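You operate a simulated robot arm through the tools that you are given. There is no shell and no other tool. Be economical: measure what you need, move in short steps, check, and stop when the job is done.

You are at the controls of a simulated robot arm. One attempt, no reset.

Task
Charge the steel pot to 2 bar and fill the red-rimmed cup to 150 ml at the pot tap.
Fine: spill nothing; the cup stays under the tap; other levers and cups stay as they are. Set down upright: cup with the red rim.

Only the result counts: the job must be done as asked and must still hold three seconds after the hand-in. Knocking over, shifting, dropping, spilling or breaking anything else fails it.

Robot
A 7-joint arm with a two-finger parallel gripper on a trunk, on a base that drives. Base frame: it is fixed to the floor where the robot stands at the start and does not move with it; the origin is under the middle of the robot, x ahead of it, y to its left, z up. Readings come in mm, degrees, newtons and seconds.
With the tool pointing down near the work surface it reaches from about 200 to 740 mm from the robot's upright axis, wherever it stands. Its first joint turns from -166.0 to 166.0 degrees. Places, roughly: bar handle of the pot [700, -200, 900]; bar handle of the tank [-1700, -6600, 1800]; bench under the pot tap [700, 100, 800]; black knob on the air board [600, -700, 1200]; black knob on the grey box [800, -200, 1100]; black knob on the tank [-2000, -6500, 1800]; black lever at the feed hose [-2100, -6200, 1100]; black lever on the tank [-2100, -6400, 1700]; blue lever marked doser [600, -600, 1700]; blue lever marked press one and two [600, -800, 1700]; blue lever marked press three and four [500, -900, 1700]; blue lever marked tables [500, -1100, 1700]; blue lever marked tank [700, -500, 1700]; blue lever of the pot tap [700, 200, 1000]; cup with the red rim [1000, 1000, 750]; pot gauge [800, -200, 1300]. Payload 1.57 kg.
Tool frame: the origin (TCP) lies between the finger pads and is the grasp point; the fingertips stand 30 mm ahead of it; z points along the fingers, y is the line along which they close. Largest opening 110 mm; finger width 24, thickness 12; the body of the gripper, 48 by 112 mm, starts 78 mm behind the TCP.
Orientation is that of the tool frame in the base frame, as [roll, pitch, yaw] about the fixed x, y, z axes, in that order (R = Rz(yaw) Ry(pitch) Rx(roll)). With the fingers straight down and closing along the base's y, the tool's x points along the base's -x, its y along +y and its z along -z.

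Tools
- The arm moves only by the tool play_rows. Its argument "motion" is a list that holds one entry, the list of rows, each a list of 7 numbers: the turn, a rotation vector about the tool's x, y, z in degrees, then the shift along the tool's x, y, z in mm, then the gripper command, from -1 (shut) to 1 (fully open), values between in proportion. In form: [[[ax, ay, az, tx, ty, tz, fingers], ...]]. A call has 1 to 12 rows; each row is the pose to reach, as a shift and turn from the pose commanded when the call began, along the tool's axes at that moment. A row lasts 0.2 s, in which the tool goes at most 50 mm and 8.6 degrees; a call with a longer step from one row to the next is refused whole, and so is a gripper value outside its range. A pose out of reach is approached as far as the arm can. The call stops where the force on the tool passes 40 N (or 10 N more than at its start, if that is more) or the arm is blocked; 0.2 s more then pass. Each finger travels about 45 mm/s and halts on what it meets, pressing with about 28 N; the grip force reading is that of the motor and also rises with nothing between the fingers. The clock runs only during rows and for 0.2 s after the last one: add rows that repeat a pose to give the fingers time. It gives the time, the measured TCP pose, the force on the tool (base axes), the opening and the grip force at its end, in the units of the frame above (readings bear some noise), with the torque about the TCP (base axes, N m) and any sound that the robot's microphone picked up.
- Cameras (640 x 400 px; columns grow to the right, rows downward): "scene" is now at [22, 122.2, 1591]; the picture's right is [-0.35, -0.94, 0.00], its down [-0.57, 0.21, -0.79] and it looks along [0.74, -0.28, -0.61] (base axes); focal length 291 px, centre (320, 200). "wrist" rides on the gripper at [70, 16, -141] in the tool frame; the picture's right is [-0.23, 0.97, 0.00], its down [-0.86, -0.20, -0.48] and it looks along [-0.47, -0.11, 0.88] (tool axes); focal length 222 px, centre (320, 200). There is no depth. A picture from a camera that has moved, and an enlarged one, comes with that camera's place and axes in the base frame and with its lens. The place of the scene camera against the robot may be out by one fixed shift of up to 12 mm in any direction.
- capture(camera): a new picture of that camera. No time passes.
- lift_body(by): slides the trunk up (or, below 0, down) by that many mm; the arm and the scene camera ride with it, the base frame stays. It gives what a move gives, with no picture.
- roll_base(legs): drives the robot by 1 to 6 legs, each [ahead, turn to the left] in mm and degrees, along the robot's own axes; the way and the turn of a leg run together, so that a leg with both is an arc; at most 1500 mm and 180 degrees a leg. The arm and the cameras ride along, it lands a little off, and it stops where it bumps. It gives what a move gives.
- turn_head(pan, tilt): turns the head with the scene camera to pan (to the left, within 155 degrees either way) and tilt (down, from -29 to 69), counted from straight ahead of the robot. It gives what a move gives.
- zoom(camera, box): a new picture of the part [left, top, right, bottom] of that camera's present view, enlarged. No time passes.
- job_done(): hands the job in; it is judged then, once.

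Work in short steps. Places have to be worked out from the pictures, the camera data and where the tool is seen: move nearer, look again, correct. Check each grasp and each placing, and mend what went wrong. You have 120 turns and 98 pictures in all, those below and enlarged ones among them. Open the gripper and draw the arm clear of the work before you hand the job in, unless the task says otherwise; then end with one line.

The tools are called after "Emit:" as name(argument=value, ...) on one line, values as JSON. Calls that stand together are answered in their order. play_rows: Moves the arm, as the interface text tells. Its arguments: {"type":"object","properties":{"motion":{"type":"array","items":{"type":"array","items":{"type":"array","items":{"type":"number"}}}}},"required":["motion"]} The other tools are called the same way: lift_body (by) slides the trunk up or down; roll_base (legs) drives the base; turn_head (pan, tilt) turns the head that bears the scene camera; capture (camera) takes a picture; zoom (camera, box) takes an enlarged picture of a part of a camera's view; job_done () hands the job in.

At the start:

```text
t: 0.0
ee_pos: [323.2, -81.0, 1344.4]
tool_rot: [179.9, 0.0, -179.9]
force: [0.3, -0.1, 0.0]
wrist_torque: [0.03, 0.0, 0.0]
opening: 109.9
grip_force: 0.1
trunk travel left (down, up): [-525.0, 65.0]
robot x, y, heading: [-2.7, 0.9, 0.1]
head pan, tilt: [-20.6, 37.7]
```

scene: 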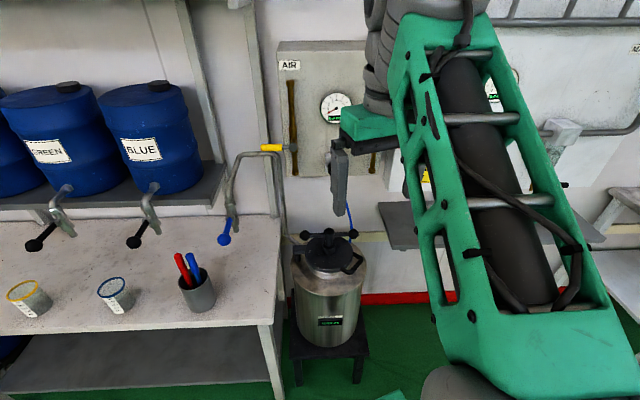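
wrist: 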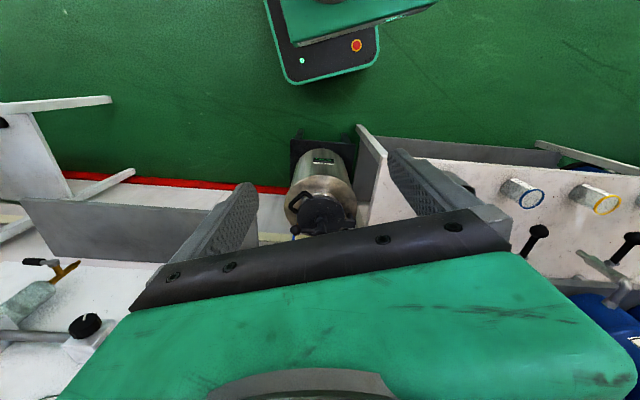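

The scene shows the pot, the pot tap and a wall board. I'll take enlarged views of the pot area and look to the right and left.

Emit:
zoom(camera="scene", box=[200, 30, 420, 300])

Emit:
turn_head(pan=-60, tilt=10)

Emit:
capture(camera="scene")

Emit:
turn_head(pan=30, tilt=30)

Emit:
capture(camera="scene")

```text
1.48 times, centred on (310, 165) of scene
camera zoom: at [22.0, 122.2, 1591.0], right [-0.35, -0.94, 0.0], down [-0.57, 0.21, -0.79], along [0.74, -0.28, -0.61], focal length 432 px, centre (335, 252)
```

zoom: 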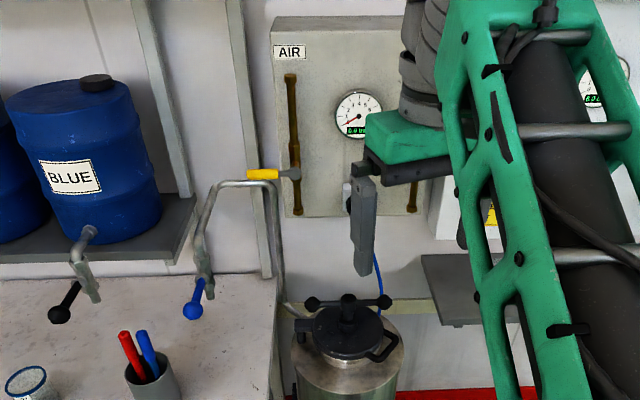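

```text
t: 1.1
ee_pos: [324.0, -79.7, 1345.0]
tool_rot: [180.0, 0.0, 180.0]
force: [0.9, -0.2, -0.2]
wrist_torque: [0.02, -0.01, 0.01]
opening: 110.1
grip_force: 0.1
trunk travel left (down, up): [-525.0, 65.0]
robot x, y, heading: [-0.8, -0.2, 0.1]
head pan, tilt: [-60.0, 10.0]
```

```text
94 pictures are left
camera scene: at [-12.4, 72.0, 1635.2], right [-0.87, -0.5, 0.0], down [-0.09, 0.15, -0.98], along [0.49, -0.85, -0.17], focal length 291 px, centre (320, 200)
```

scene: 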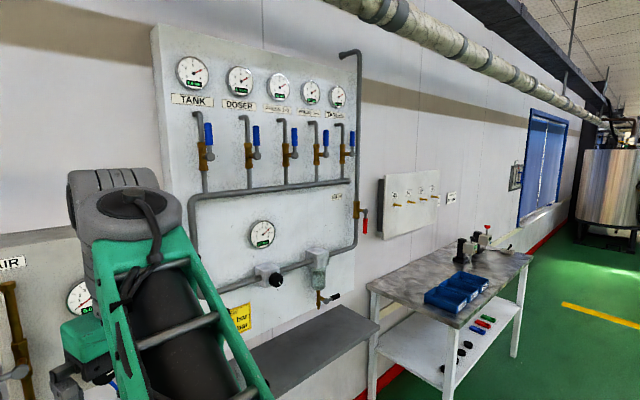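

```text
t: 2.7
ee_pos: [323.8, -80.1, 1345.3]
tool_rot: [-180.0, 0.0, -179.9]
force: [0.1, 0.5, 0.5]
wrist_torque: [-0.02, -0.03, -0.02]
opening: 110.2
grip_force: 0.0
trunk travel left (down, up): [-525.0, 65.0]
robot x, y, heading: [3.8, 0.7, -0.0]
head pan, tilt: [30.0, 30.0]
```

```text
93 pictures are left
camera scene: at [19.4, 197.7, 1602.9], right [0.5, -0.87, 0.0], down [-0.43, -0.25, -0.87], along [0.75, 0.43, -0.5], focal length 291 px, centre (320, 200)
```

scene: 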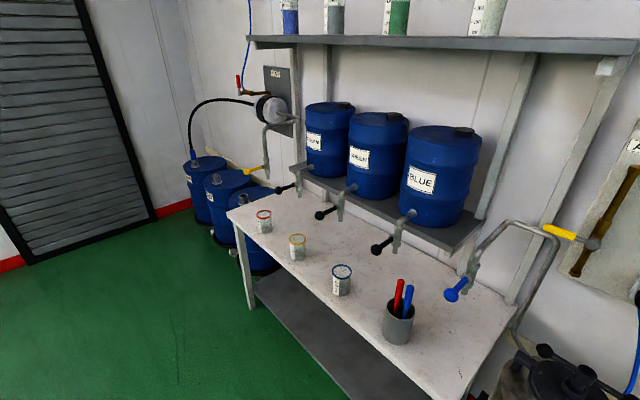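

I'll read the air board, the yellow sign and the pot gauge, zoomed.

Emit:
turn_head(pan=-60, tilt=10)

Emit:
zoom(camera="scene", box=[160, 40, 380, 178])

Emit:
zoom(camera="scene", box=[200, 200, 360, 350])

Emit:
turn_head(pan=-15, tilt=25)

Emit:
capture(camera="scene")

```text
t: 4.4
ee_pos: [324.1, -80.8, 1344.9]
tool_rot: [180.0, 0.0, 179.9]
force: [0.7, -0.2, -0.4]
wrist_torque: [0.0, 0.02, -0.01]
opening: 109.8
grip_force: 0.2
trunk travel left (down, up): [-525.0, 65.0]
robot x, y, heading: [0.8, 2.5, -0.0]
head pan, tilt: [-60.0, 10.0]
```

```text
2.90 times, centred on (270, 109) of scene
camera zoom: at [-12.4, 72.0, 1635.2], right [-0.87, -0.5, 0.0], down [-0.09, 0.15, -0.98], along [0.49, -0.85, -0.17], focal length 844 px, centre (465, 464)
```

zoom: 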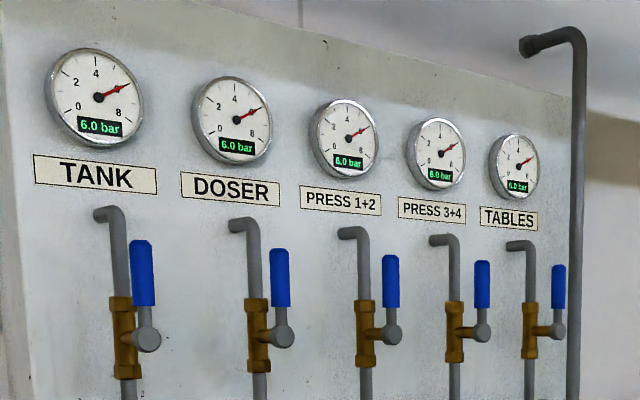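

```text
2.67 times, centred on (280, 275) of scene
camera zoom: at [-12.4, 72.0, 1635.2], right [-0.87, -0.5, 0.0], down [-0.09, 0.15, -0.98], along [0.49, -0.85, -0.17], focal length 777 px, centre (427, 0)
```

zoom: 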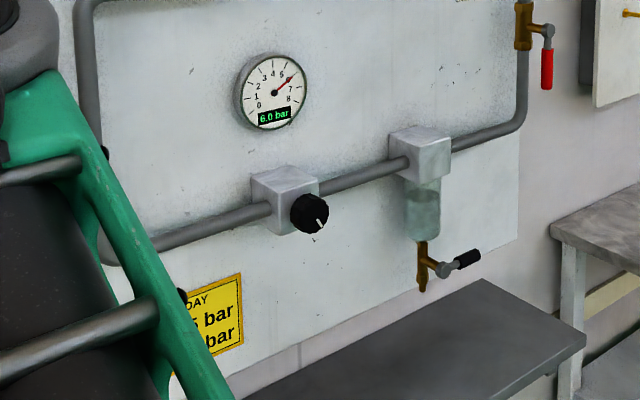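

```text
t: 5.5
ee_pos: [324.0, -79.6, 1344.3]
tool_rot: [180.0, -0.1, -180.0]
force: [0.1, -0.4, 0.1]
wrist_torque: [0.0, 0.0, 0.0]
opening: 110.0
grip_force: 0.1
trunk travel left (down, up): [-525.0, 65.0]
robot x, y, heading: [-1.5, -1.0, 0.2]
head pan, tilt: [-15.0, 25.0]
```

```text
90 pictures are left
camera scene: at [30.0, 128.6, 1610.9], right [-0.26, -0.97, 0.0], down [-0.41, 0.11, -0.91], along [0.88, -0.24, -0.42], focal length 291 px, centre (320, 200)
```

scene: 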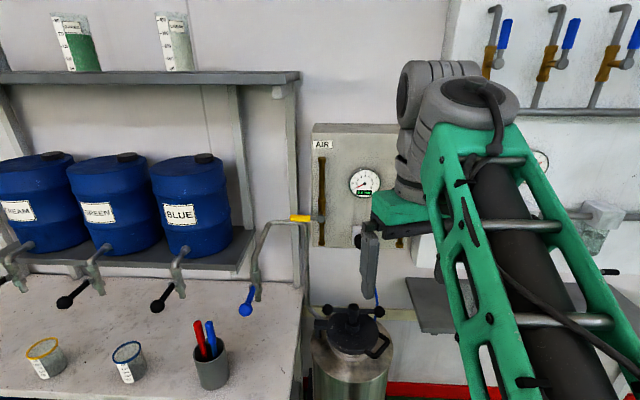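

The bench runs at about 18° to the robot. I estimate the red-rimmed cup at about (890, 1010), so I'll drive to stand about 500 mm in front of it, facing the bench.

Emit:
roll_base(legs=[[0, 70], [1200, 0], [0, -88]])

Emit:
turn_head(pan=0, tilt=45)

Emit:
capture(camera="scene")

Emit:
turn_head(pan=-50, tilt=20)

Emit:
capture(camera="scene")

```text
t: 18.3
ee_pos: [699.1, 941.1, 1343.8]
tool_rot: [180.0, 0.0, 161.6]
force: [1.0, -0.7, -0.6]
wrist_torque: [-0.03, -0.01, -0.01]
opening: 110.1
grip_force: 0.1
trunk travel left (down, up): [-525.0, 65.0]
robot x, y, heading: [416.7, 1118.9, -18.3]
head pan, tilt: [-15.0, 25.0]
```

```text
t: 19.1
ee_pos: [698.5, 940.7, 1344.8]
tool_rot: [180.0, 0.0, 161.7]
force: [0.1, -0.3, 0.1]
wrist_torque: [0.01, 0.0, -0.04]
opening: 109.9
grip_force: 0.0
trunk travel left (down, up): [-525.0, 65.0]
robot x, y, heading: [417.6, 1113.4, -18.5]
head pan, tilt: [0.0, 45.0]
```

```text
89 pictures are left
camera scene: at [486.7, 1256.8, 1580.4], right [-0.32, -0.95, 0.0], down [-0.67, 0.22, -0.71], along [0.67, -0.22, -0.71], focal length 291 px, centre (320, 200)
```

scene: 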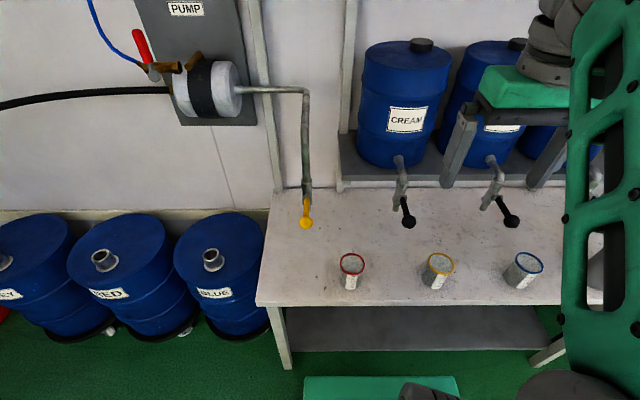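

```text
t: 20.3
ee_pos: [698.7, 940.8, 1343.9]
tool_rot: [179.9, 0.0, 161.7]
force: [-1.2, 0.4, 0.7]
wrist_torque: [0.02, 0.01, 0.0]
opening: 109.9
grip_force: 0.1
trunk travel left (down, up): [-525.0, 65.0]
robot x, y, heading: [423.0, 1119.8, -18.5]
head pan, tilt: [-50.0, 20.0]
```

```text
88 pictures are left
camera scene: at [443.9, 1196.0, 1618.9], right [-0.93, -0.37, 0.0], down [-0.13, 0.32, -0.94], along [0.35, -0.87, -0.34], focal length 291 px, centre (320, 200)
```

scene: 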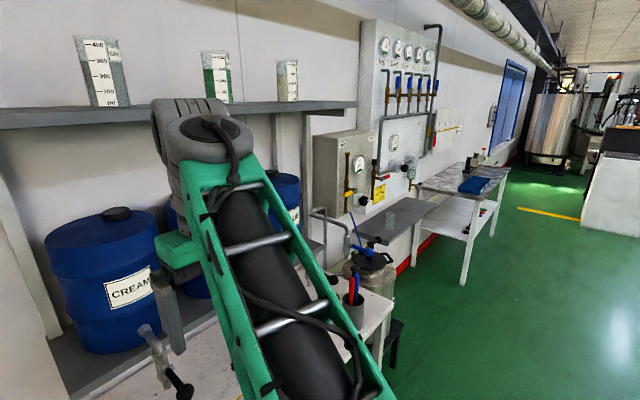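

From here I can look at the pot area past the arm; zoom there.

Emit:
zoom(camera="scene", box=[290, 110, 450, 310])

Emit:
turn_head(pan=0, tilt=45)

Emit:
zoom(camera="scene", box=[260, 160, 420, 320])

Emit:
capture(camera="wrist")

```text
2.00 times, centred on (370, 210) of scene
camera zoom: at [443.9, 1196.0, 1618.9], right [-0.93, -0.37, 0.0], down [-0.13, 0.32, -0.94], along [0.35, -0.87, -0.34], focal length 583 px, centre (220, 180)
```

zoom: 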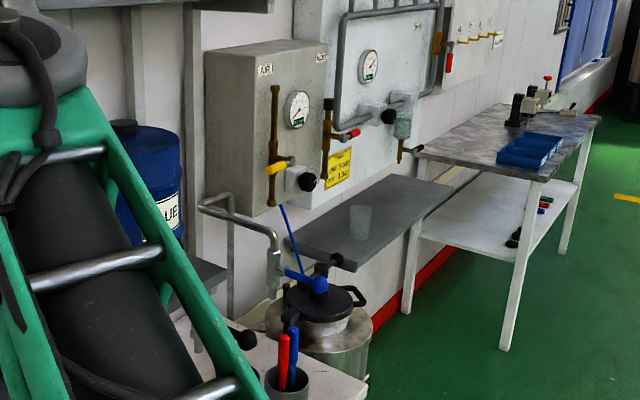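

```text
t: 21.5
ee_pos: [698.9, 939.9, 1344.7]
tool_rot: [-180.0, 0.0, 161.7]
force: [1.9, -0.1, 0.8]
wrist_torque: [-0.04, 0.02, 0.01]
opening: 110.4
grip_force: 0.1
trunk travel left (down, up): [-525.0, 65.0]
robot x, y, heading: [416.9, 1119.7, -18.7]
head pan, tilt: [0.0, 45.0]
```

```text
2.50 times, centred on (340, 240) of scene
camera zoom: at [486.7, 1256.8, 1580.3], right [-0.32, -0.95, 0.0], down [-0.67, 0.22, -0.71], along [0.67, -0.22, -0.71], focal length 728 px, centre (270, 100)
```

zoom: 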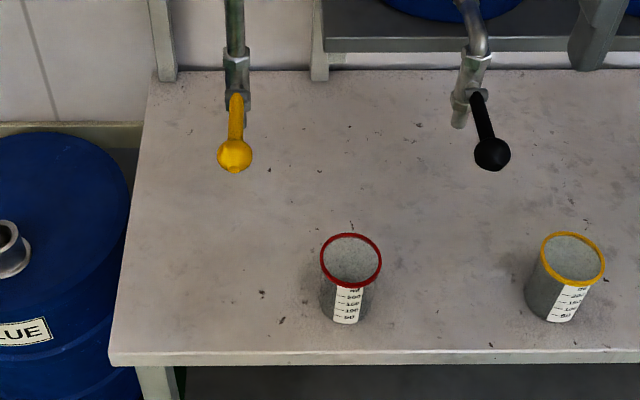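

```text
85 pictures are left
camera wrist: at [637.0, 978.9, 1485.9], right [0.52, 0.85, 0.0], down [0.75, -0.46, 0.48], along [0.41, -0.25, -0.88], focal length 222 px, centre (320, 200)
```

wrist: 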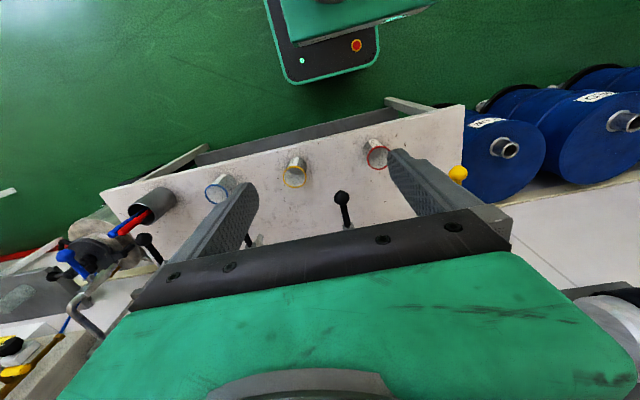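

The cup sits about 480 mm ahead and 55 mm left of the robot axis. I'll tilt the tool by 55° toward horizontal and shift left at this safe height.

Emit:
play_rows(motion=[[[0, -8, 0, -8, 20, 0, 1], [0, -16, 0, -16, 40, 0, 1], [0, -24, 0, -24, 60, 0, 1], [0, -32, 0, -32, 80, 0, 1], [0, -40, 0, -40, 100, 0, 1], [0, -48, 0, -48, 120, 0, 1], [0, -55, 0, -58, 136, 0, 1]]])

Emit:
lift_body(by=-380)

Emit:
capture(camera="wrist")

Emit:
capture(camera="scene")

```text
t: 22.9
ee_pos: [827.2, 1047.9, 1312.1]
tool_rot: [176.5, 31.0, 167.3]
force: [-0.6, -0.2, 0.4]
wrist_torque: [0.01, -0.03, -0.04]
opening: 110.1
grip_force: 0.1
out of reach, approached as far as the arm can: row 5, 6
trunk travel left (down, up): [-525.0, 65.0]
robot x, y, heading: [418.4, 1118.0, -18.3]
head pan, tilt: [0.0, 45.0]
stopped in row 6: the arm was blocked; the commanded pose is now the measured one
```

```text
t: 26.5
ee_pos: [840.7, 1041.8, 921.6]
tool_rot: [176.2, 28.3, 167.1]
force: [0.8, 0.1, 0.0]
wrist_torque: [-0.03, -0.01, -0.02]
opening: 110.1
grip_force: 0.1
trunk travel left (down, up): [-145.0, 445.0]
robot x, y, heading: [416.8, 1121.1, -18.6]
head pan, tilt: [0.0, 45.0]
```

```text
84 pictures are left
camera wrist: at [716.1, 1079.2, 1013.5], right [0.38, 0.91, 0.17], down [0.47, -0.34, 0.81], along [0.8, -0.23, -0.56], focal length 222 px, centre (320, 200)
```

wrist: 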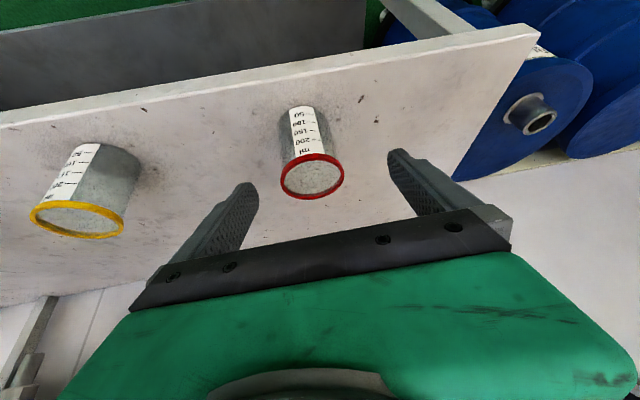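

```text
83 pictures are left
camera scene: at [496.2, 1254.0, 1201.0], right [-0.31, -0.95, 0.0], down [-0.68, 0.22, -0.7], along [0.66, -0.22, -0.71], focal length 291 px, centre (320, 200)
```

scene: 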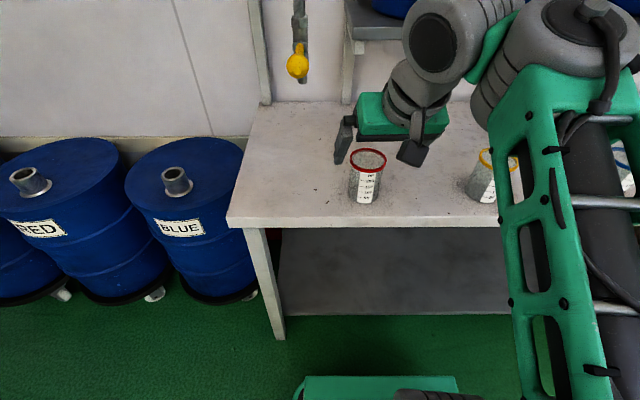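

Triangulation puts the rim centre at (901, 1021, 850), about 73 mm across, on a table at about 750. The tap outlet is at about z=1000. The wrist limit stops the tilt at this short distance, so I'll back off 150 mm and then tilt.

Emit:
roll_base(legs=[[-150, 0]])

Emit:
play_rows(motion=[[[0, -5, 0, 0, 0, 0, 1], [0, -10, 0, 0, 0, 0, 1], [0, -15, 0, 0, 0, 0, 1], [0, -20, 0, 0, 0, 0, 1], [0, -25, 0, 0, 0, 0, 1]]])

```text
t: 27.9
ee_pos: [695.9, 1090.2, 922.1]
tool_rot: [176.1, 28.6, 167.1]
force: [-0.6, 0.3, 0.2]
wrist_torque: [0.04, -0.01, -0.02]
opening: 110.2
grip_force: 0.1
trunk travel left (down, up): [-145.0, 445.0]
robot x, y, heading: [274.6, 1165.5, -18.4]
head pan, tilt: [0.0, 45.0]
```

```text
t: 28.5
ee_pos: [727.1, 1068.1, 830.3]
tool_rot: [174.4, 22.6, 163.8]
force: [-0.4, 1.0, -0.1]
wrist_torque: [-0.01, 0.0, 0.01]
opening: 110.0
grip_force: 0.0
trunk travel left (down, up): [-145.0, 445.0]
robot x, y, heading: [272.0, 1165.5, -18.7]
head pan, tilt: [0.0, 45.0]
stopped in row 2: the arm was blocked; the commanded pose is now the measured one
```

The tilt is at a wrist joint limit: the forearm hangs too steeply because the shoulder is high. I'll lift the tool, lower the trunk and retry.

Emit:
play_rows(motion=[[[0, 0, 0, -16, 0, -37, 1], [0, 0, 0, -32, 0, -74, 1], [0, 0, 0, -50, 0, -115, 1], [0, 0, 0, -60, 0, -155, 1]]])

Emit:
lift_body(by=-145)

Emit:
play_rows(motion=[[[0, -5, 0, 0, 0, 0, 1], [0, -10, 0, 0, 0, 0, 1], [0, -15, 0, 0, 0, 0, 1], [0, -20, 0, 0, 0, 0, 1], [0, -25, 0, 0, 0, 0, 1], [0, -30, 0, 0, 0, 0, 1]]])

```text
t: 29.5
ee_pos: [707.4, 1055.5, 967.4]
tool_rot: [174.2, 23.3, 163.5]
force: [0.2, -0.4, 0.2]
wrist_torque: [-0.01, -0.02, 0.02]
opening: 110.1
grip_force: 0.1
out of reach, approached as far as the arm can: row 4
trunk travel left (down, up): [-145.0, 445.0]
robot x, y, heading: [270.3, 1166.4, -18.8]
head pan, tilt: [0.0, 45.0]
```

```text
t: 31.2
ee_pos: [708.1, 1056.9, 823.0]
tool_rot: [174.3, 23.3, 163.5]
force: [0.1, -0.8, 0.3]
wrist_torque: [-0.01, 0.0, -0.02]
opening: 110.2
grip_force: 0.1
trunk travel left (down, up): [0.0, 590.0]
robot x, y, heading: [269.4, 1169.5, -18.7]
head pan, tilt: [0.0, 45.0]
```

```text
t: 32.8
ee_pos: [735.4, 1043.0, 762.4]
tool_rot: [171.0, 44.9, 158.4]
force: [0.1, -0.5, 0.4]
wrist_torque: [-0.02, -0.01, -0.01]
opening: 110.1
grip_force: 0.0
trunk travel left (down, up): [0.0, 590.0]
robot x, y, heading: [270.9, 1166.8, -18.6]
head pan, tilt: [0.0, 45.0]
stopped in row 6: the arm was blocked; the commanded pose is now the measured one
```

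A 45° tilt is reached. Now I move up and out to a pre-grasp point 90 mm short of the cup, levelling the finger line.

Emit:
play_rows(motion=[[[0, 0, -2.2, -37, 7, -1, 1], [0, 0, -4.5, -75, 14, -2, 1], [0, 0, -6.7, -112, 20, -3, 1], [0, 0, -9, -149, 27, -4, 1], [0, 0, -9, -149, 27, -4, 1]]])

Emit:
capture(camera="wrist")

Emit:
capture(camera="scene")

```text
t: 34.0
ee_pos: [831.1, 1033.2, 881.9]
tool_rot: [-179.8, 46.3, 171.4]
force: [0.7, 0.3, 0.3]
wrist_torque: [-0.01, 0.01, -0.03]
opening: 110.2
grip_force: 0.1
trunk travel left (down, up): [0.0, 590.0]
robot x, y, heading: [272.4, 1166.9, -18.8]
head pan, tilt: [0.0, 45.0]
```

```text
82 pictures are left
camera wrist: at [684.7, 1072.6, 928.6], right [0.31, 0.94, 0.16], down [0.21, -0.23, 0.95], along [0.93, -0.26, -0.27], focal length 222 px, centre (320, 200)
```

wrist: 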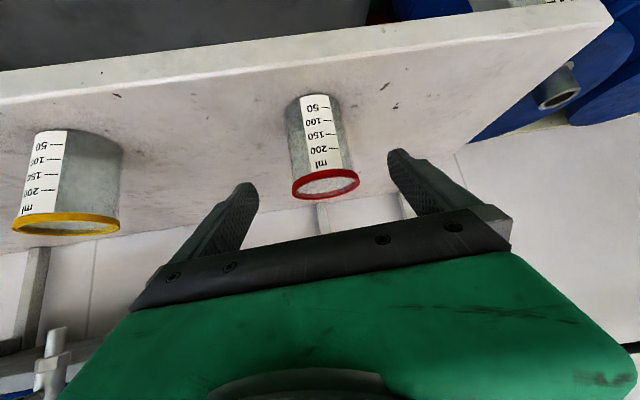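

```text
81 pictures are left
camera scene: at [342.6, 1304.8, 1055.3], right [-0.32, -0.95, 0.0], down [-0.67, 0.22, -0.71], along [0.67, -0.22, -0.71], focal length 291 px, centre (320, 200)
```

scene: 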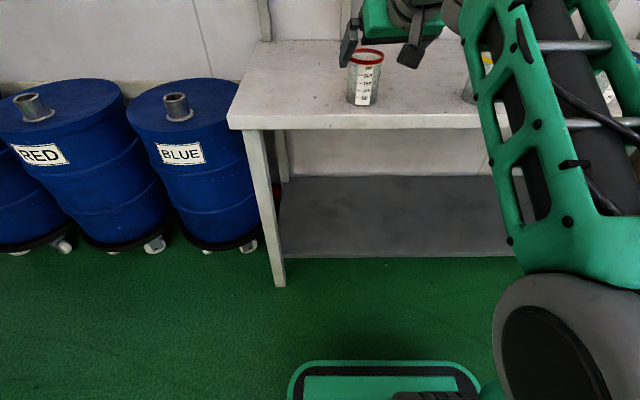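

The cup position is confirmed at (901, 1021), with its mid height at about 805. Advancing 101 mm along the tool axis and closing.

Emit:
play_rows(motion=[[[0, 0, 0, 1, 0, 35, 1], [0, 0, 0, 2, -1, 70, 1], [0, 0, 0, 3, -1, 101, 1], [0, 0, 0, 3, -1, 101, 1], [0, 0, 0, 3, -1, 101, -0.2], [0, 0, 0, 3, -1, 101, -1], [0, 0, 0, 3, -1, 101, -1], [0, 0, 0, 3, -1, 101, -1]]])

Emit:
capture(camera="wrist")

```text
t: 35.8
ee_pos: [902.7, 1020.2, 808.1]
tool_rot: [-179.8, 46.2, 171.2]
force: [0.8, 0.5, 0.1]
wrist_torque: [0.01, -0.01, -0.02]
opening: 66.8
grip_force: 25.1
trunk travel left (down, up): [0.0, 590.0]
robot x, y, heading: [270.1, 1165.7, -18.4]
head pan, tilt: [0.0, 45.0]
```

```text
80 pictures are left
camera wrist: at [755.1, 1060.0, 855.9], right [0.31, 0.94, 0.16], down [0.21, -0.23, 0.95], along [0.93, -0.26, -0.27], focal length 222 px, centre (320, 200)
```

wrist: 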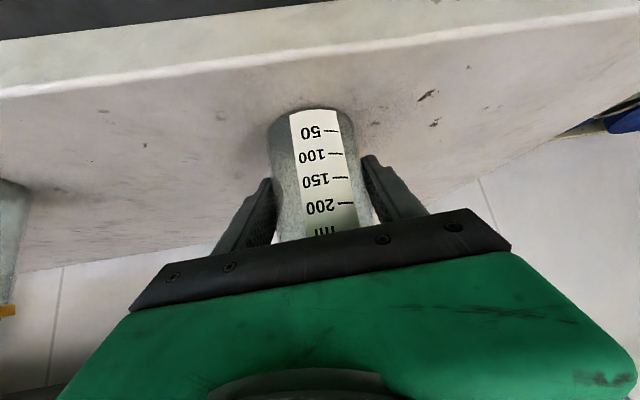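

Gripped at 66.8 mm with the scale facing the robot. Lifting the cup clear and checking the grip.

Emit:
play_rows(motion=[[[0, 0, 0, -14, 0, -14, -1], [0, 0, 0, -36, 0, -35, -1], [0, 0, 0, -65, 0, -62, -1], [0, 0, 0, -94, 0, -90, -1], [0, 0, 0, -94, 0, -90, -1]]])

Emit:
capture(camera="wrist")

```text
t: 37.0
ee_pos: [901.3, 1020.0, 940.0]
tool_rot: [-179.8, 46.2, 171.2]
force: [0.5, 1.0, -0.8]
wrist_torque: [0.03, 0.01, 0.01]
opening: 66.7
grip_force: 27.5
trunk travel left (down, up): [0.0, 590.0]
robot x, y, heading: [270.5, 1170.0, -18.2]
head pan, tilt: [0.0, 45.0]
```

```text
79 pictures are left
camera wrist: at [755.2, 1060.1, 986.9], right [0.31, 0.94, 0.16], down [0.21, -0.23, 0.95], along [0.93, -0.26, -0.27], focal length 222 px, centre (320, 200)
```

wrist: 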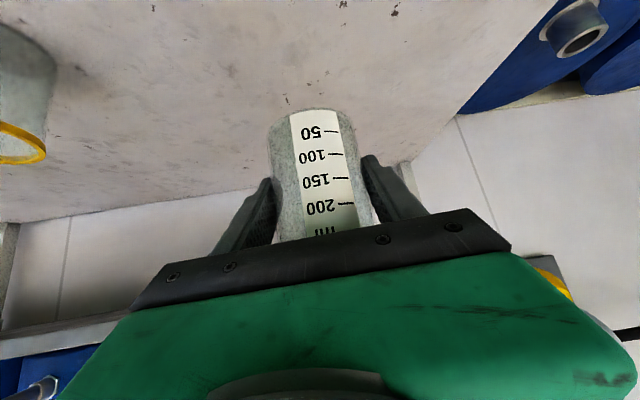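

Cup is held firmly. I'll back off, drive along the bench and turn to face the pot tap, stopping short.

Emit:
roll_base(legs=[[-350, 0], [0, -90], [905, 0], [0, 90], [220, 0]])

Emit:
turn_head(pan=-5, tilt=20)

Emit:
capture(camera="scene")

Emit:
capture(camera="wrist")

```text
t: 52.4
ee_pos: [510.6, 179.1, 939.6]
tool_rot: [-179.7, 46.2, 170.6]
force: [-0.5, 0.7, 0.1]
wrist_torque: [-0.02, 0.02, 0.01]
opening: 66.8
grip_force: 27.7
trunk travel left (down, up): [0.0, 590.0]
robot x, y, heading: [-117.1, 333.3, -19.1]
head pan, tilt: [0.0, 45.0]
```

```text
t: 53.3
ee_pos: [509.1, 180.2, 940.8]
tool_rot: [-179.7, 46.2, 170.6]
force: [-0.6, 0.9, -0.9]
wrist_torque: [0.02, 0.04, 0.01]
opening: 66.5
grip_force: 28.0
trunk travel left (down, up): [0.0, 590.0]
robot x, y, heading: [-115.9, 333.9, -19.2]
head pan, tilt: [-5.0, 20.0]
```

```text
78 pictures are left
camera scene: at [-37.7, 459.3, 1093.9], right [-0.41, -0.91, 0.0], down [-0.31, 0.14, -0.94], along [0.86, -0.38, -0.34], focal length 291 px, centre (320, 200)
```

scene: 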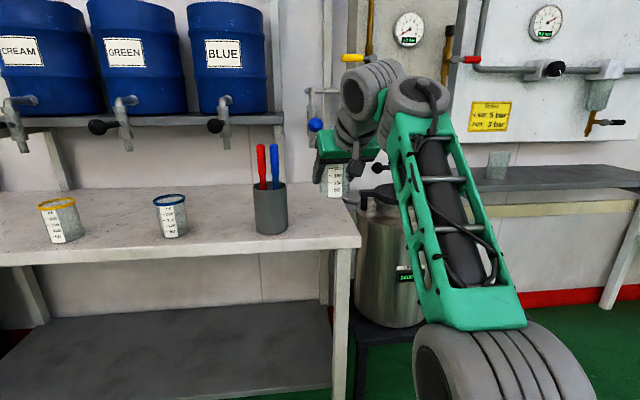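

```text
77 pictures are left
camera wrist: at [364.2, 222.0, 986.9], right [0.32, 0.93, 0.16], down [0.21, -0.23, 0.95], along [0.93, -0.27, -0.27], focal length 222 px, centre (320, 200)
```

wrist: 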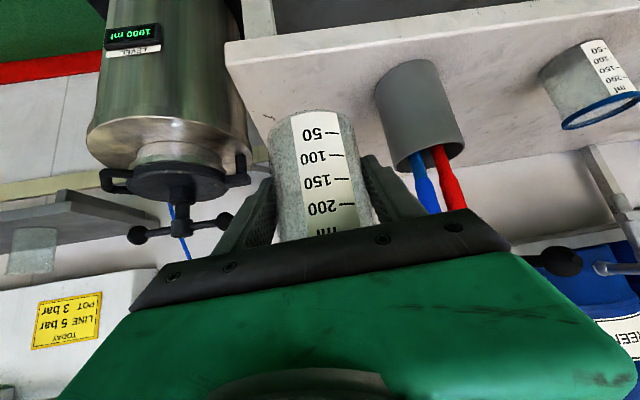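

The sign says "LINE 5 bar, POT 3 bar", but my task says 2 bar. I'll zoom on the tap, the grey box and the gauge.

Emit:
zoom(camera="scene", box=[240, 0, 480, 150])

Emit:
zoom(camera="scene", box=[220, 70, 420, 250])

```text
2.67 times, centred on (360, 75) of scene
camera zoom: at [-37.7, 459.3, 1093.9], right [-0.41, -0.91, 0.0], down [-0.31, 0.14, -0.94], along [0.86, -0.38, -0.34], focal length 777 px, centre (213, 533)
```

zoom: 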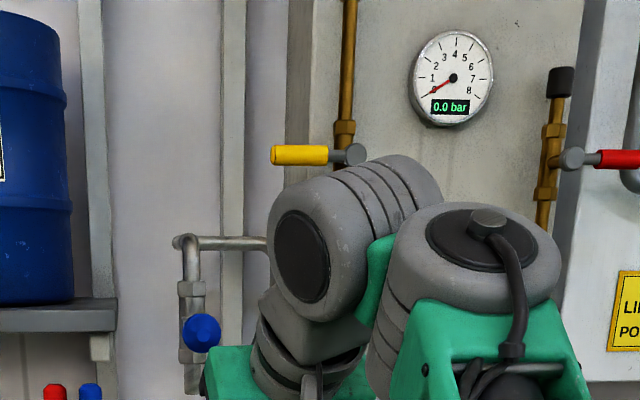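

```text
2.22 times, centred on (320, 160) of scene
camera zoom: at [-37.7, 459.3, 1093.9], right [-0.41, -0.91, 0.0], down [-0.31, 0.14, -0.94], along [0.86, -0.38, -0.34], focal length 647 px, centre (320, 289)
```

zoom: 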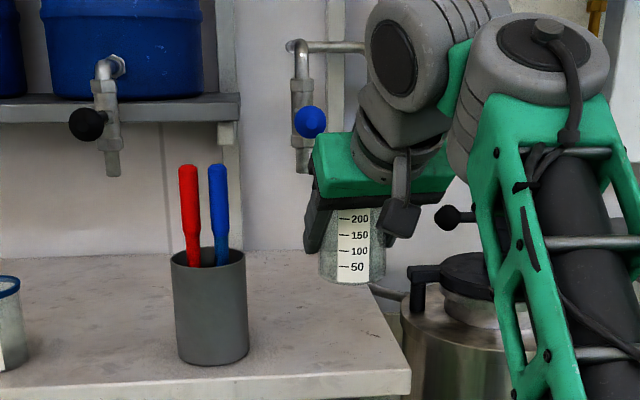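

I estimate the tap outlet at about (737, 140, 955), with the pen holder about 120 mm to its left. I lower the cup to 20 mm above bench level, still short of the bench edge, and look before going in.

Emit:
play_rows(motion=[[[0, 0, 0, 27, 0, 26, -1], [0, 0, 0, 54, 0, 51, -1], [0, 0, 0, 81, 0, 77, -1], [0, 0, 0, 81, 0, 77, -1]]])

Emit:
roll_base(legs=[[100, 0]])

Emit:
zoom(camera="scene", box=[220, 50, 460, 250])

Emit:
capture(camera="wrist")

```text
t: 54.3
ee_pos: [510.1, 180.1, 828.6]
tool_rot: [-179.7, 46.2, 170.6]
force: [-0.5, 0.0, 1.8]
wrist_torque: [-0.01, -0.01, -0.01]
opening: 66.7
grip_force: 27.8
trunk travel left (down, up): [0.0, 590.0]
robot x, y, heading: [-114.3, 335.2, -19.2]
head pan, tilt: [-5.0, 20.0]
```

```text
t: 55.5
ee_pos: [603.8, 145.5, 828.9]
tool_rot: [-179.8, 46.3, 170.6]
force: [0.2, 0.1, -0.9]
wrist_torque: [0.02, -0.03, -0.04]
opening: 66.5
grip_force: 27.6
trunk travel left (down, up): [0.0, 590.0]
robot x, y, heading: [-23.1, 299.3, -19.2]
head pan, tilt: [-5.0, 20.0]
```

```text
2.00 times, centred on (340, 150) of scene
camera zoom: at [57.9, 426.1, 1094.0], right [-0.41, -0.91, 0.0], down [-0.31, 0.14, -0.94], along [0.86, -0.38, -0.34], focal length 583 px, centre (280, 300)
```

zoom: 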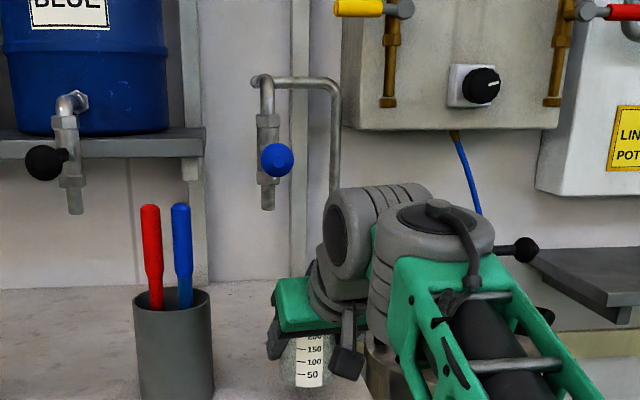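

```text
73 pictures are left
camera wrist: at [458.4, 187.5, 876.2], right [0.32, 0.93, 0.16], down [0.21, -0.24, 0.95], along [0.92, -0.27, -0.27], focal length 222 px, centre (320, 200)
```

wrist: 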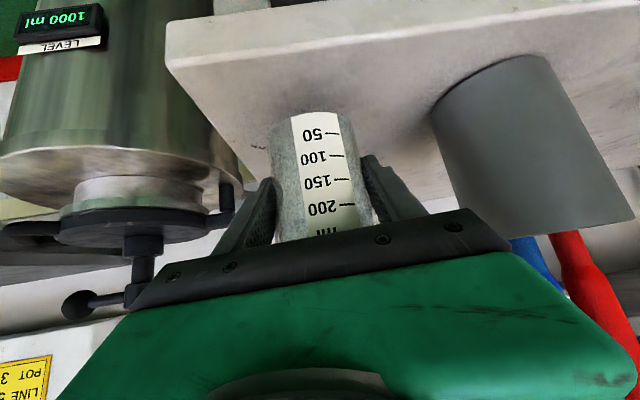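

The refined outlet estimate is (742, 140, 952). I roll ahead 128 mm, then check again.

Emit:
roll_base(legs=[[128, 0]])

Emit:
capture(camera="scene")

```text
t: 56.7
ee_pos: [726.7, 104.2, 829.9]
tool_rot: [-179.9, 46.2, 170.6]
force: [0.4, 0.1, -1.1]
wrist_torque: [0.01, 0.0, 0.0]
opening: 66.7
grip_force: 28.6
trunk travel left (down, up): [0.0, 590.0]
robot x, y, heading: [97.4, 260.5, -18.7]
head pan, tilt: [-5.0, 20.0]
```

```text
72 pictures are left
camera scene: at [180.3, 383.6, 1094.0], right [-0.41, -0.91, 0.0], down [-0.31, 0.14, -0.94], along [0.86, -0.38, -0.34], focal length 291 px, centre (320, 200)
```

scene: 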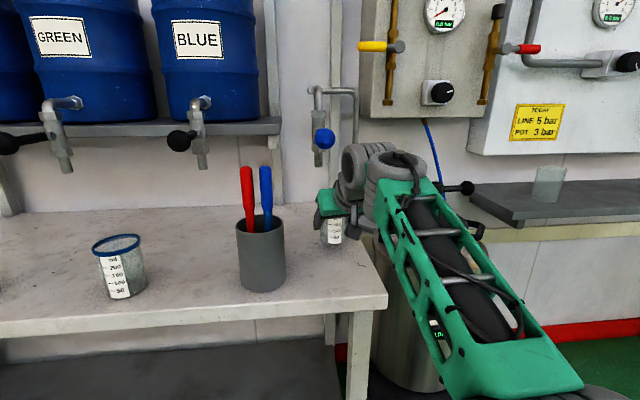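

Three views agree on the outlet at (742, 140, 952). Shift the cup there, then lower it to the bench.

Emit:
play_rows(motion=[[[0, 0, 0, -3, 19, 3, -1], [0, 0, 0, -6, 38, 6, -1], [0, 0, 0, -6, 38, 6, -1], [0, 0, 0, 1, 38, 13, -1], [0, 0, 0, 6, 38, 18, -1], [0, 0, 0, 8, 38, 20, -1], [0, 0, 0, 8, 38, 20, -1]]])

Emit:
zoom(camera="scene", box=[230, 70, 430, 270])

Emit:
capture(camera="wrist")

```text
t: 58.3
ee_pos: [742.2, 139.5, 808.7]
tool_rot: [-179.7, 46.2, 170.6]
force: [-0.3, 0.2, 0.0]
wrist_torque: [-0.02, -0.01, -0.02]
opening: 66.7
grip_force: 28.1
trunk travel left (down, up): [0.0, 590.0]
robot x, y, heading: [101.7, 259.8, -19.0]
head pan, tilt: [-5.0, 20.0]
```

```text
2.00 times, centred on (330, 170) of scene
camera zoom: at [180.3, 383.6, 1094.0], right [-0.41, -0.91, 0.0], down [-0.31, 0.14, -0.94], along [0.86, -0.38, -0.34], focal length 583 px, centre (300, 260)
```

zoom: 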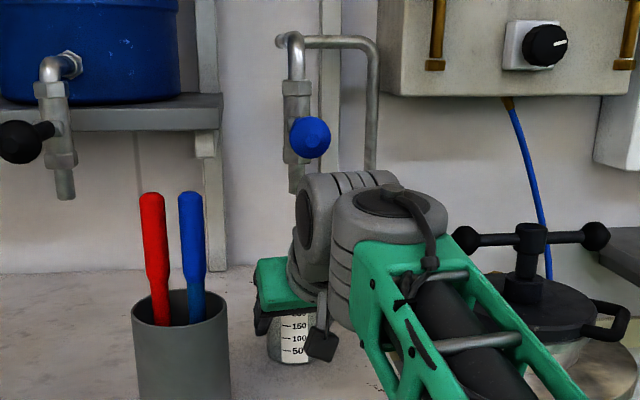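

```text
70 pictures are left
camera wrist: at [595.8, 181.1, 856.2], right [0.32, 0.93, 0.16], down [0.21, -0.23, 0.95], along [0.92, -0.27, -0.27], focal length 222 px, centre (320, 200)
```

wrist: 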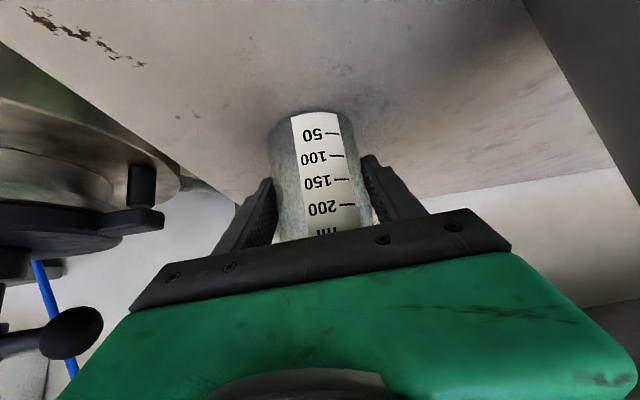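

No contact force yet; lower in small steps to feel the bench.

Emit:
play_rows(motion=[[[0, 0, 0, 0.7, 0, 0.7, -1], [0, 0, 0, 1.4, 0, 1.4, -1], [0, 0, 0, 1.4, 0, 1.4, -1]]])

```text
t: 59.1
ee_pos: [742.3, 139.0, 808.4]
tool_rot: [-179.9, 46.3, 170.6]
force: [-0.7, 0.0, 3.7]
wrist_torque: [0.12, 0.03, 0.02]
opening: 66.5
grip_force: 28.2
trunk travel left (down, up): [0.0, 590.0]
robot x, y, heading: [100.4, 258.2, -19.2]
head pan, tilt: [-5.0, 20.0]
```

Contact confirmed. Open partially and back out along the tool axis.

Emit:
play_rows(motion=[[[0, 0, 0, 0, 0, 0, 0], [0, 0, 0, 0, 0, 0, 0.5], [0, 0, 0, 0, 0, 0, 0.5], [0, 0, 0, 0, 0, -20, 0.5], [0, 0, 0, 0, 0, -50, 0.5], [0, 0, 0, 0, 0, -80, 0.5], [0, 0, 0, 0, 0, -110, 0.5]]])

Emit:
capture(camera="wrist")

Emit:
zoom(camera="scene", box=[230, 70, 430, 270])

```text
t: 60.7
ee_pos: [664.4, 153.4, 883.3]
tool_rot: [-179.8, 46.2, 170.6]
force: [0.1, 0.7, -1.3]
wrist_torque: [-0.02, 0.01, 0.0]
opening: 82.3
grip_force: 0.1
trunk travel left (down, up): [0.0, 590.0]
robot x, y, heading: [98.6, 259.7, -19.1]
head pan, tilt: [-5.0, 20.0]
```

```text
69 pictures are left
camera wrist: at [518.3, 196.0, 930.8], right [0.32, 0.93, 0.16], down [0.21, -0.24, 0.95], along [0.92, -0.27, -0.27], focal length 222 px, centre (320, 200)
```

wrist: 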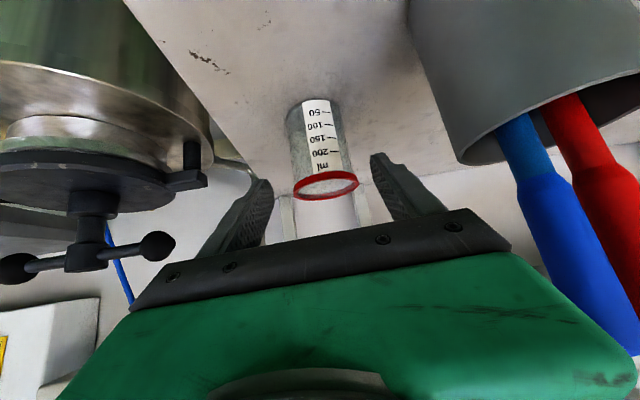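

```text
2.00 times, centred on (330, 170) of scene
camera zoom: at [180.5, 383.5, 1093.9], right [-0.41, -0.91, 0.0], down [-0.31, 0.14, -0.94], along [0.86, -0.38, -0.34], focal length 583 px, centre (300, 260)
```

zoom: 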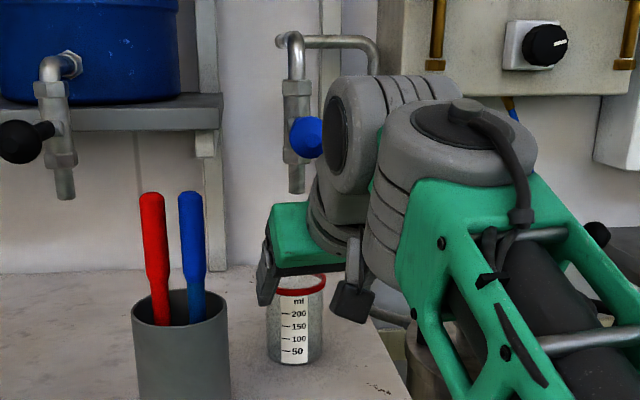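

The cup stands upright under the tap and looks laterally aligned. I'll step the hand right, away from the pens, and back the robot off.

Emit:
play_rows(motion=[[[0, 0, 0, 0, -15, 0, 0.5], [0, 0, 0, 0, -30, 0, 0.5], [0, 0, 0, 0, -30, 0, 0.5]]])

Emit:
roll_base(legs=[[-250, 0]])

Emit:
zoom(camera="scene", box=[230, 0, 550, 200])

```text
t: 61.5
ee_pos: [659.2, 123.5, 883.6]
tool_rot: [-179.8, 46.1, 170.7]
force: [0.4, -0.9, 0.3]
wrist_torque: [-0.01, -0.02, 0.04]
opening: 82.3
grip_force: 0.0
trunk travel left (down, up): [0.0, 590.0]
robot x, y, heading: [99.9, 259.7, -19.0]
head pan, tilt: [-5.0, 20.0]
```

```text
t: 63.3
ee_pos: [424.8, 205.7, 884.4]
tool_rot: [-179.9, 46.2, 170.7]
force: [-0.4, -0.4, 0.7]
wrist_torque: [0.0, 0.02, -0.01]
opening: 82.6
grip_force: 0.0
trunk travel left (down, up): [0.0, 590.0]
robot x, y, heading: [-132.1, 339.4, -18.6]
head pan, tilt: [-5.0, 20.0]
```

```text
2.00 times, centred on (390, 100) of scene
camera zoom: at [-54.6, 464.9, 1094.0], right [-0.41, -0.91, 0.0], down [-0.31, 0.14, -0.94], along [0.86, -0.38, -0.34], focal length 583 px, centre (180, 400)
```

zoom: 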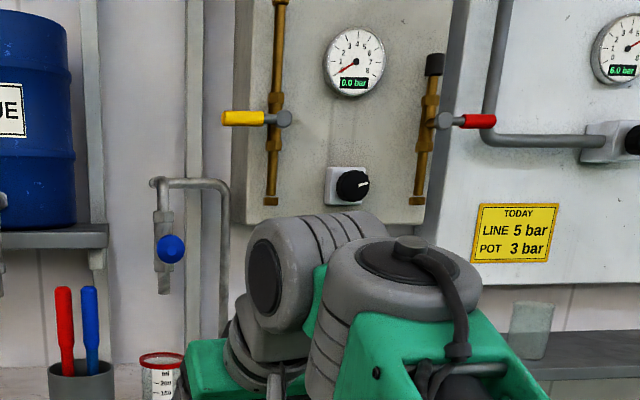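

I see a yellow AIR inlet lever and a red vent lever, both crosswise to their pipes. The pot reads 0.0 bar and the knob sits between them. I'll raise the arm and bring the tool horizontal before approaching the box.

Emit:
play_rows(motion=[[[0, -7.3, 0, -25, 0, -24, 1], [0, -14.6, 0, -50, 0, -48, 1], [0, -21.9, 0, -76, 0, -72, 1], [0, -29.2, 0, -101, 0, -96, 1], [0, -36.5, 0, -126, 0, -120, 1], [0, -43.8, 0, -152, 0, -145, 1], [0, -43.8, 0, -152, 0, -145, 1]]])

Emit:
capture(camera="wrist")

```text
t: 64.9
ee_pos: [427.2, 206.6, 1096.4]
tool_rot: [-56.8, 89.8, -66.2]
force: [-0.1, 0.2, -0.3]
wrist_torque: [0.01, -0.02, -0.02]
opening: 110.2
grip_force: 0.0
trunk travel left (down, up): [0.0, 590.0]
robot x, y, heading: [-133.2, 337.8, -19.0]
head pan, tilt: [-5.0, 20.0]
```

```text
66 pictures are left
camera wrist: at [289.1, 247.0, 1026.5], right [0.16, 0.96, 0.22], down [-0.51, -0.12, 0.85], along [0.85, -0.25, 0.47], focal length 222 px, centre (320, 200)
```

wrist: 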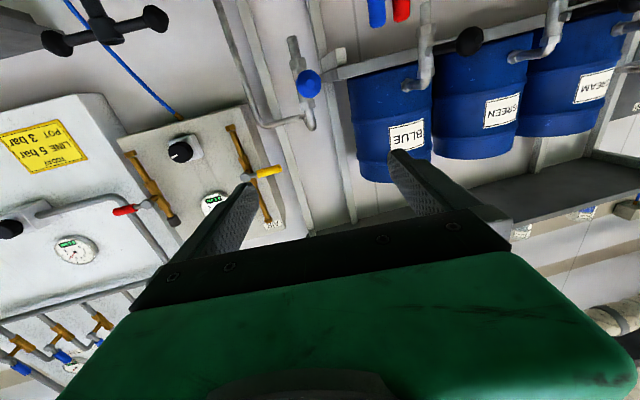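

The tool is horizontal at z≈1096. The knob is at about (735, -183, 1100). I sidestep about 268 mm to the right and then approach partway.

Emit:
roll_base(legs=[[0, -90], [268, 0], [0, 90], [170, 0]])

Emit:
capture(camera="wrist")

Emit:
turn_head(pan=0, tilt=10)

Emit:
capture(camera="scene")

```text
t: 75.7
ee_pos: [498.0, -87.7, 1095.8]
tool_rot: [-82.0, 89.7, -90.3]
force: [-0.3, -0.1, -0.5]
wrist_torque: [0.01, -0.02, -0.01]
opening: 110.2
grip_force: 0.1
trunk travel left (down, up): [0.0, 590.0]
robot x, y, heading: [-68.4, 32.1, -17.5]
head pan, tilt: [-5.0, 20.0]
```

```text
65 pictures are left
camera wrist: at [360.4, -50.3, 1026.3], right [0.14, 0.96, 0.22], down [-0.5, -0.13, 0.86], along [0.85, -0.23, 0.47], focal length 222 px, centre (320, 200)
```

wrist: 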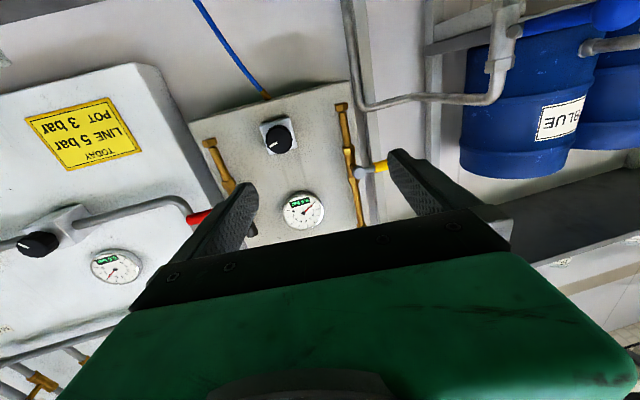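

```text
t: 76.4
ee_pos: [498.1, -86.7, 1096.6]
tool_rot: [-82.9, 89.9, -91.0]
force: [0.0, -0.1, 0.2]
wrist_torque: [0.01, 0.03, 0.01]
opening: 109.9
grip_force: 0.3
trunk travel left (down, up): [0.0, 590.0]
robot x, y, heading: [-64.9, 29.1, -17.8]
head pan, tilt: [0.0, 10.0]
```

```text
64 pictures are left
camera scene: at [14.4, 167.3, 1110.2], right [-0.3, -0.95, 0.0], down [-0.17, 0.05, -0.98], along [0.94, -0.3, -0.17], focal length 291 px, centre (320, 200)
```

scene: 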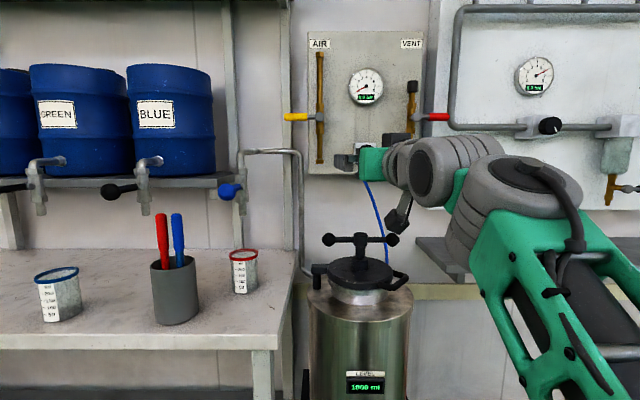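

Knob triangulated at (757, -204, 1107); labels confirm AIR (yellow, closed) and VENT (red, closed). I'll zoom on both knobs' pointers and on the cup/outlet alignment.

Emit:
zoom(camera="scene", box=[490, 40, 630, 140])

Emit:
zoom(camera="wrist", box=[180, 80, 400, 240])

Emit:
zoom(camera="scene", box=[200, 130, 320, 310])

```text
4.00 times, centred on (560, 90) of scene
camera zoom: at [14.4, 167.3, 1110.2], right [-0.3, -0.95, 0.0], down [-0.17, 0.05, -0.98], along [0.94, -0.3, -0.17], focal length 1165 px, centre (-640, 640)
```

zoom: 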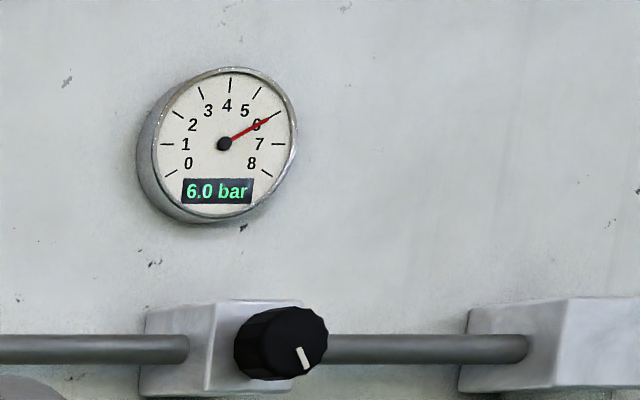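

```text
2.50 times, centred on (290, 160) of wrist
camera zoom: at [360.4, -50.3, 1026.3], right [0.14, 0.96, 0.22], down [-0.5, -0.13, 0.86], along [0.85, -0.23, 0.47], focal length 555 px, centre (395, 300)
```

zoom: 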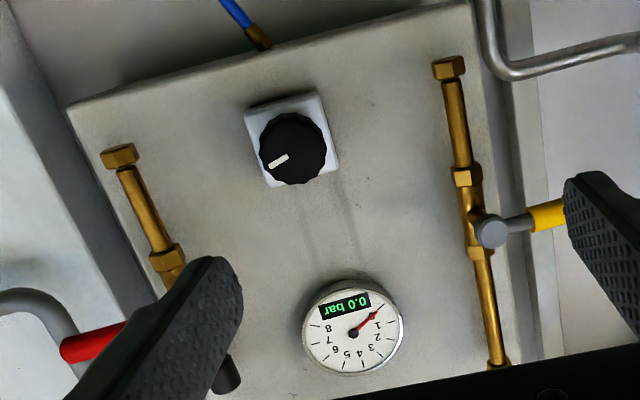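

```text
2.22 times, centred on (260, 220) of scene
camera zoom: at [14.4, 167.3, 1110.2], right [-0.3, -0.95, 0.0], down [-0.17, 0.05, -0.98], along [0.94, -0.3, -0.17], focal length 647 px, centre (453, 156)
```

zoom: 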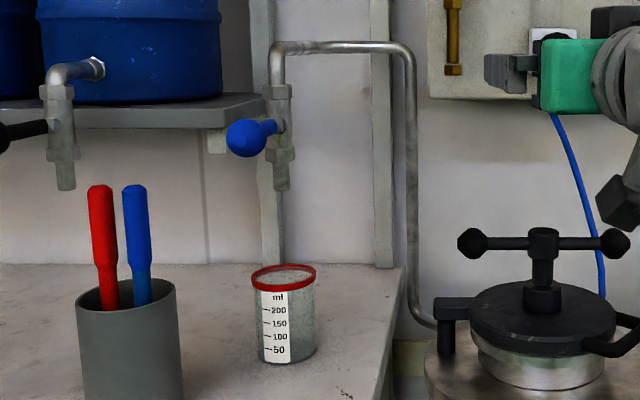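

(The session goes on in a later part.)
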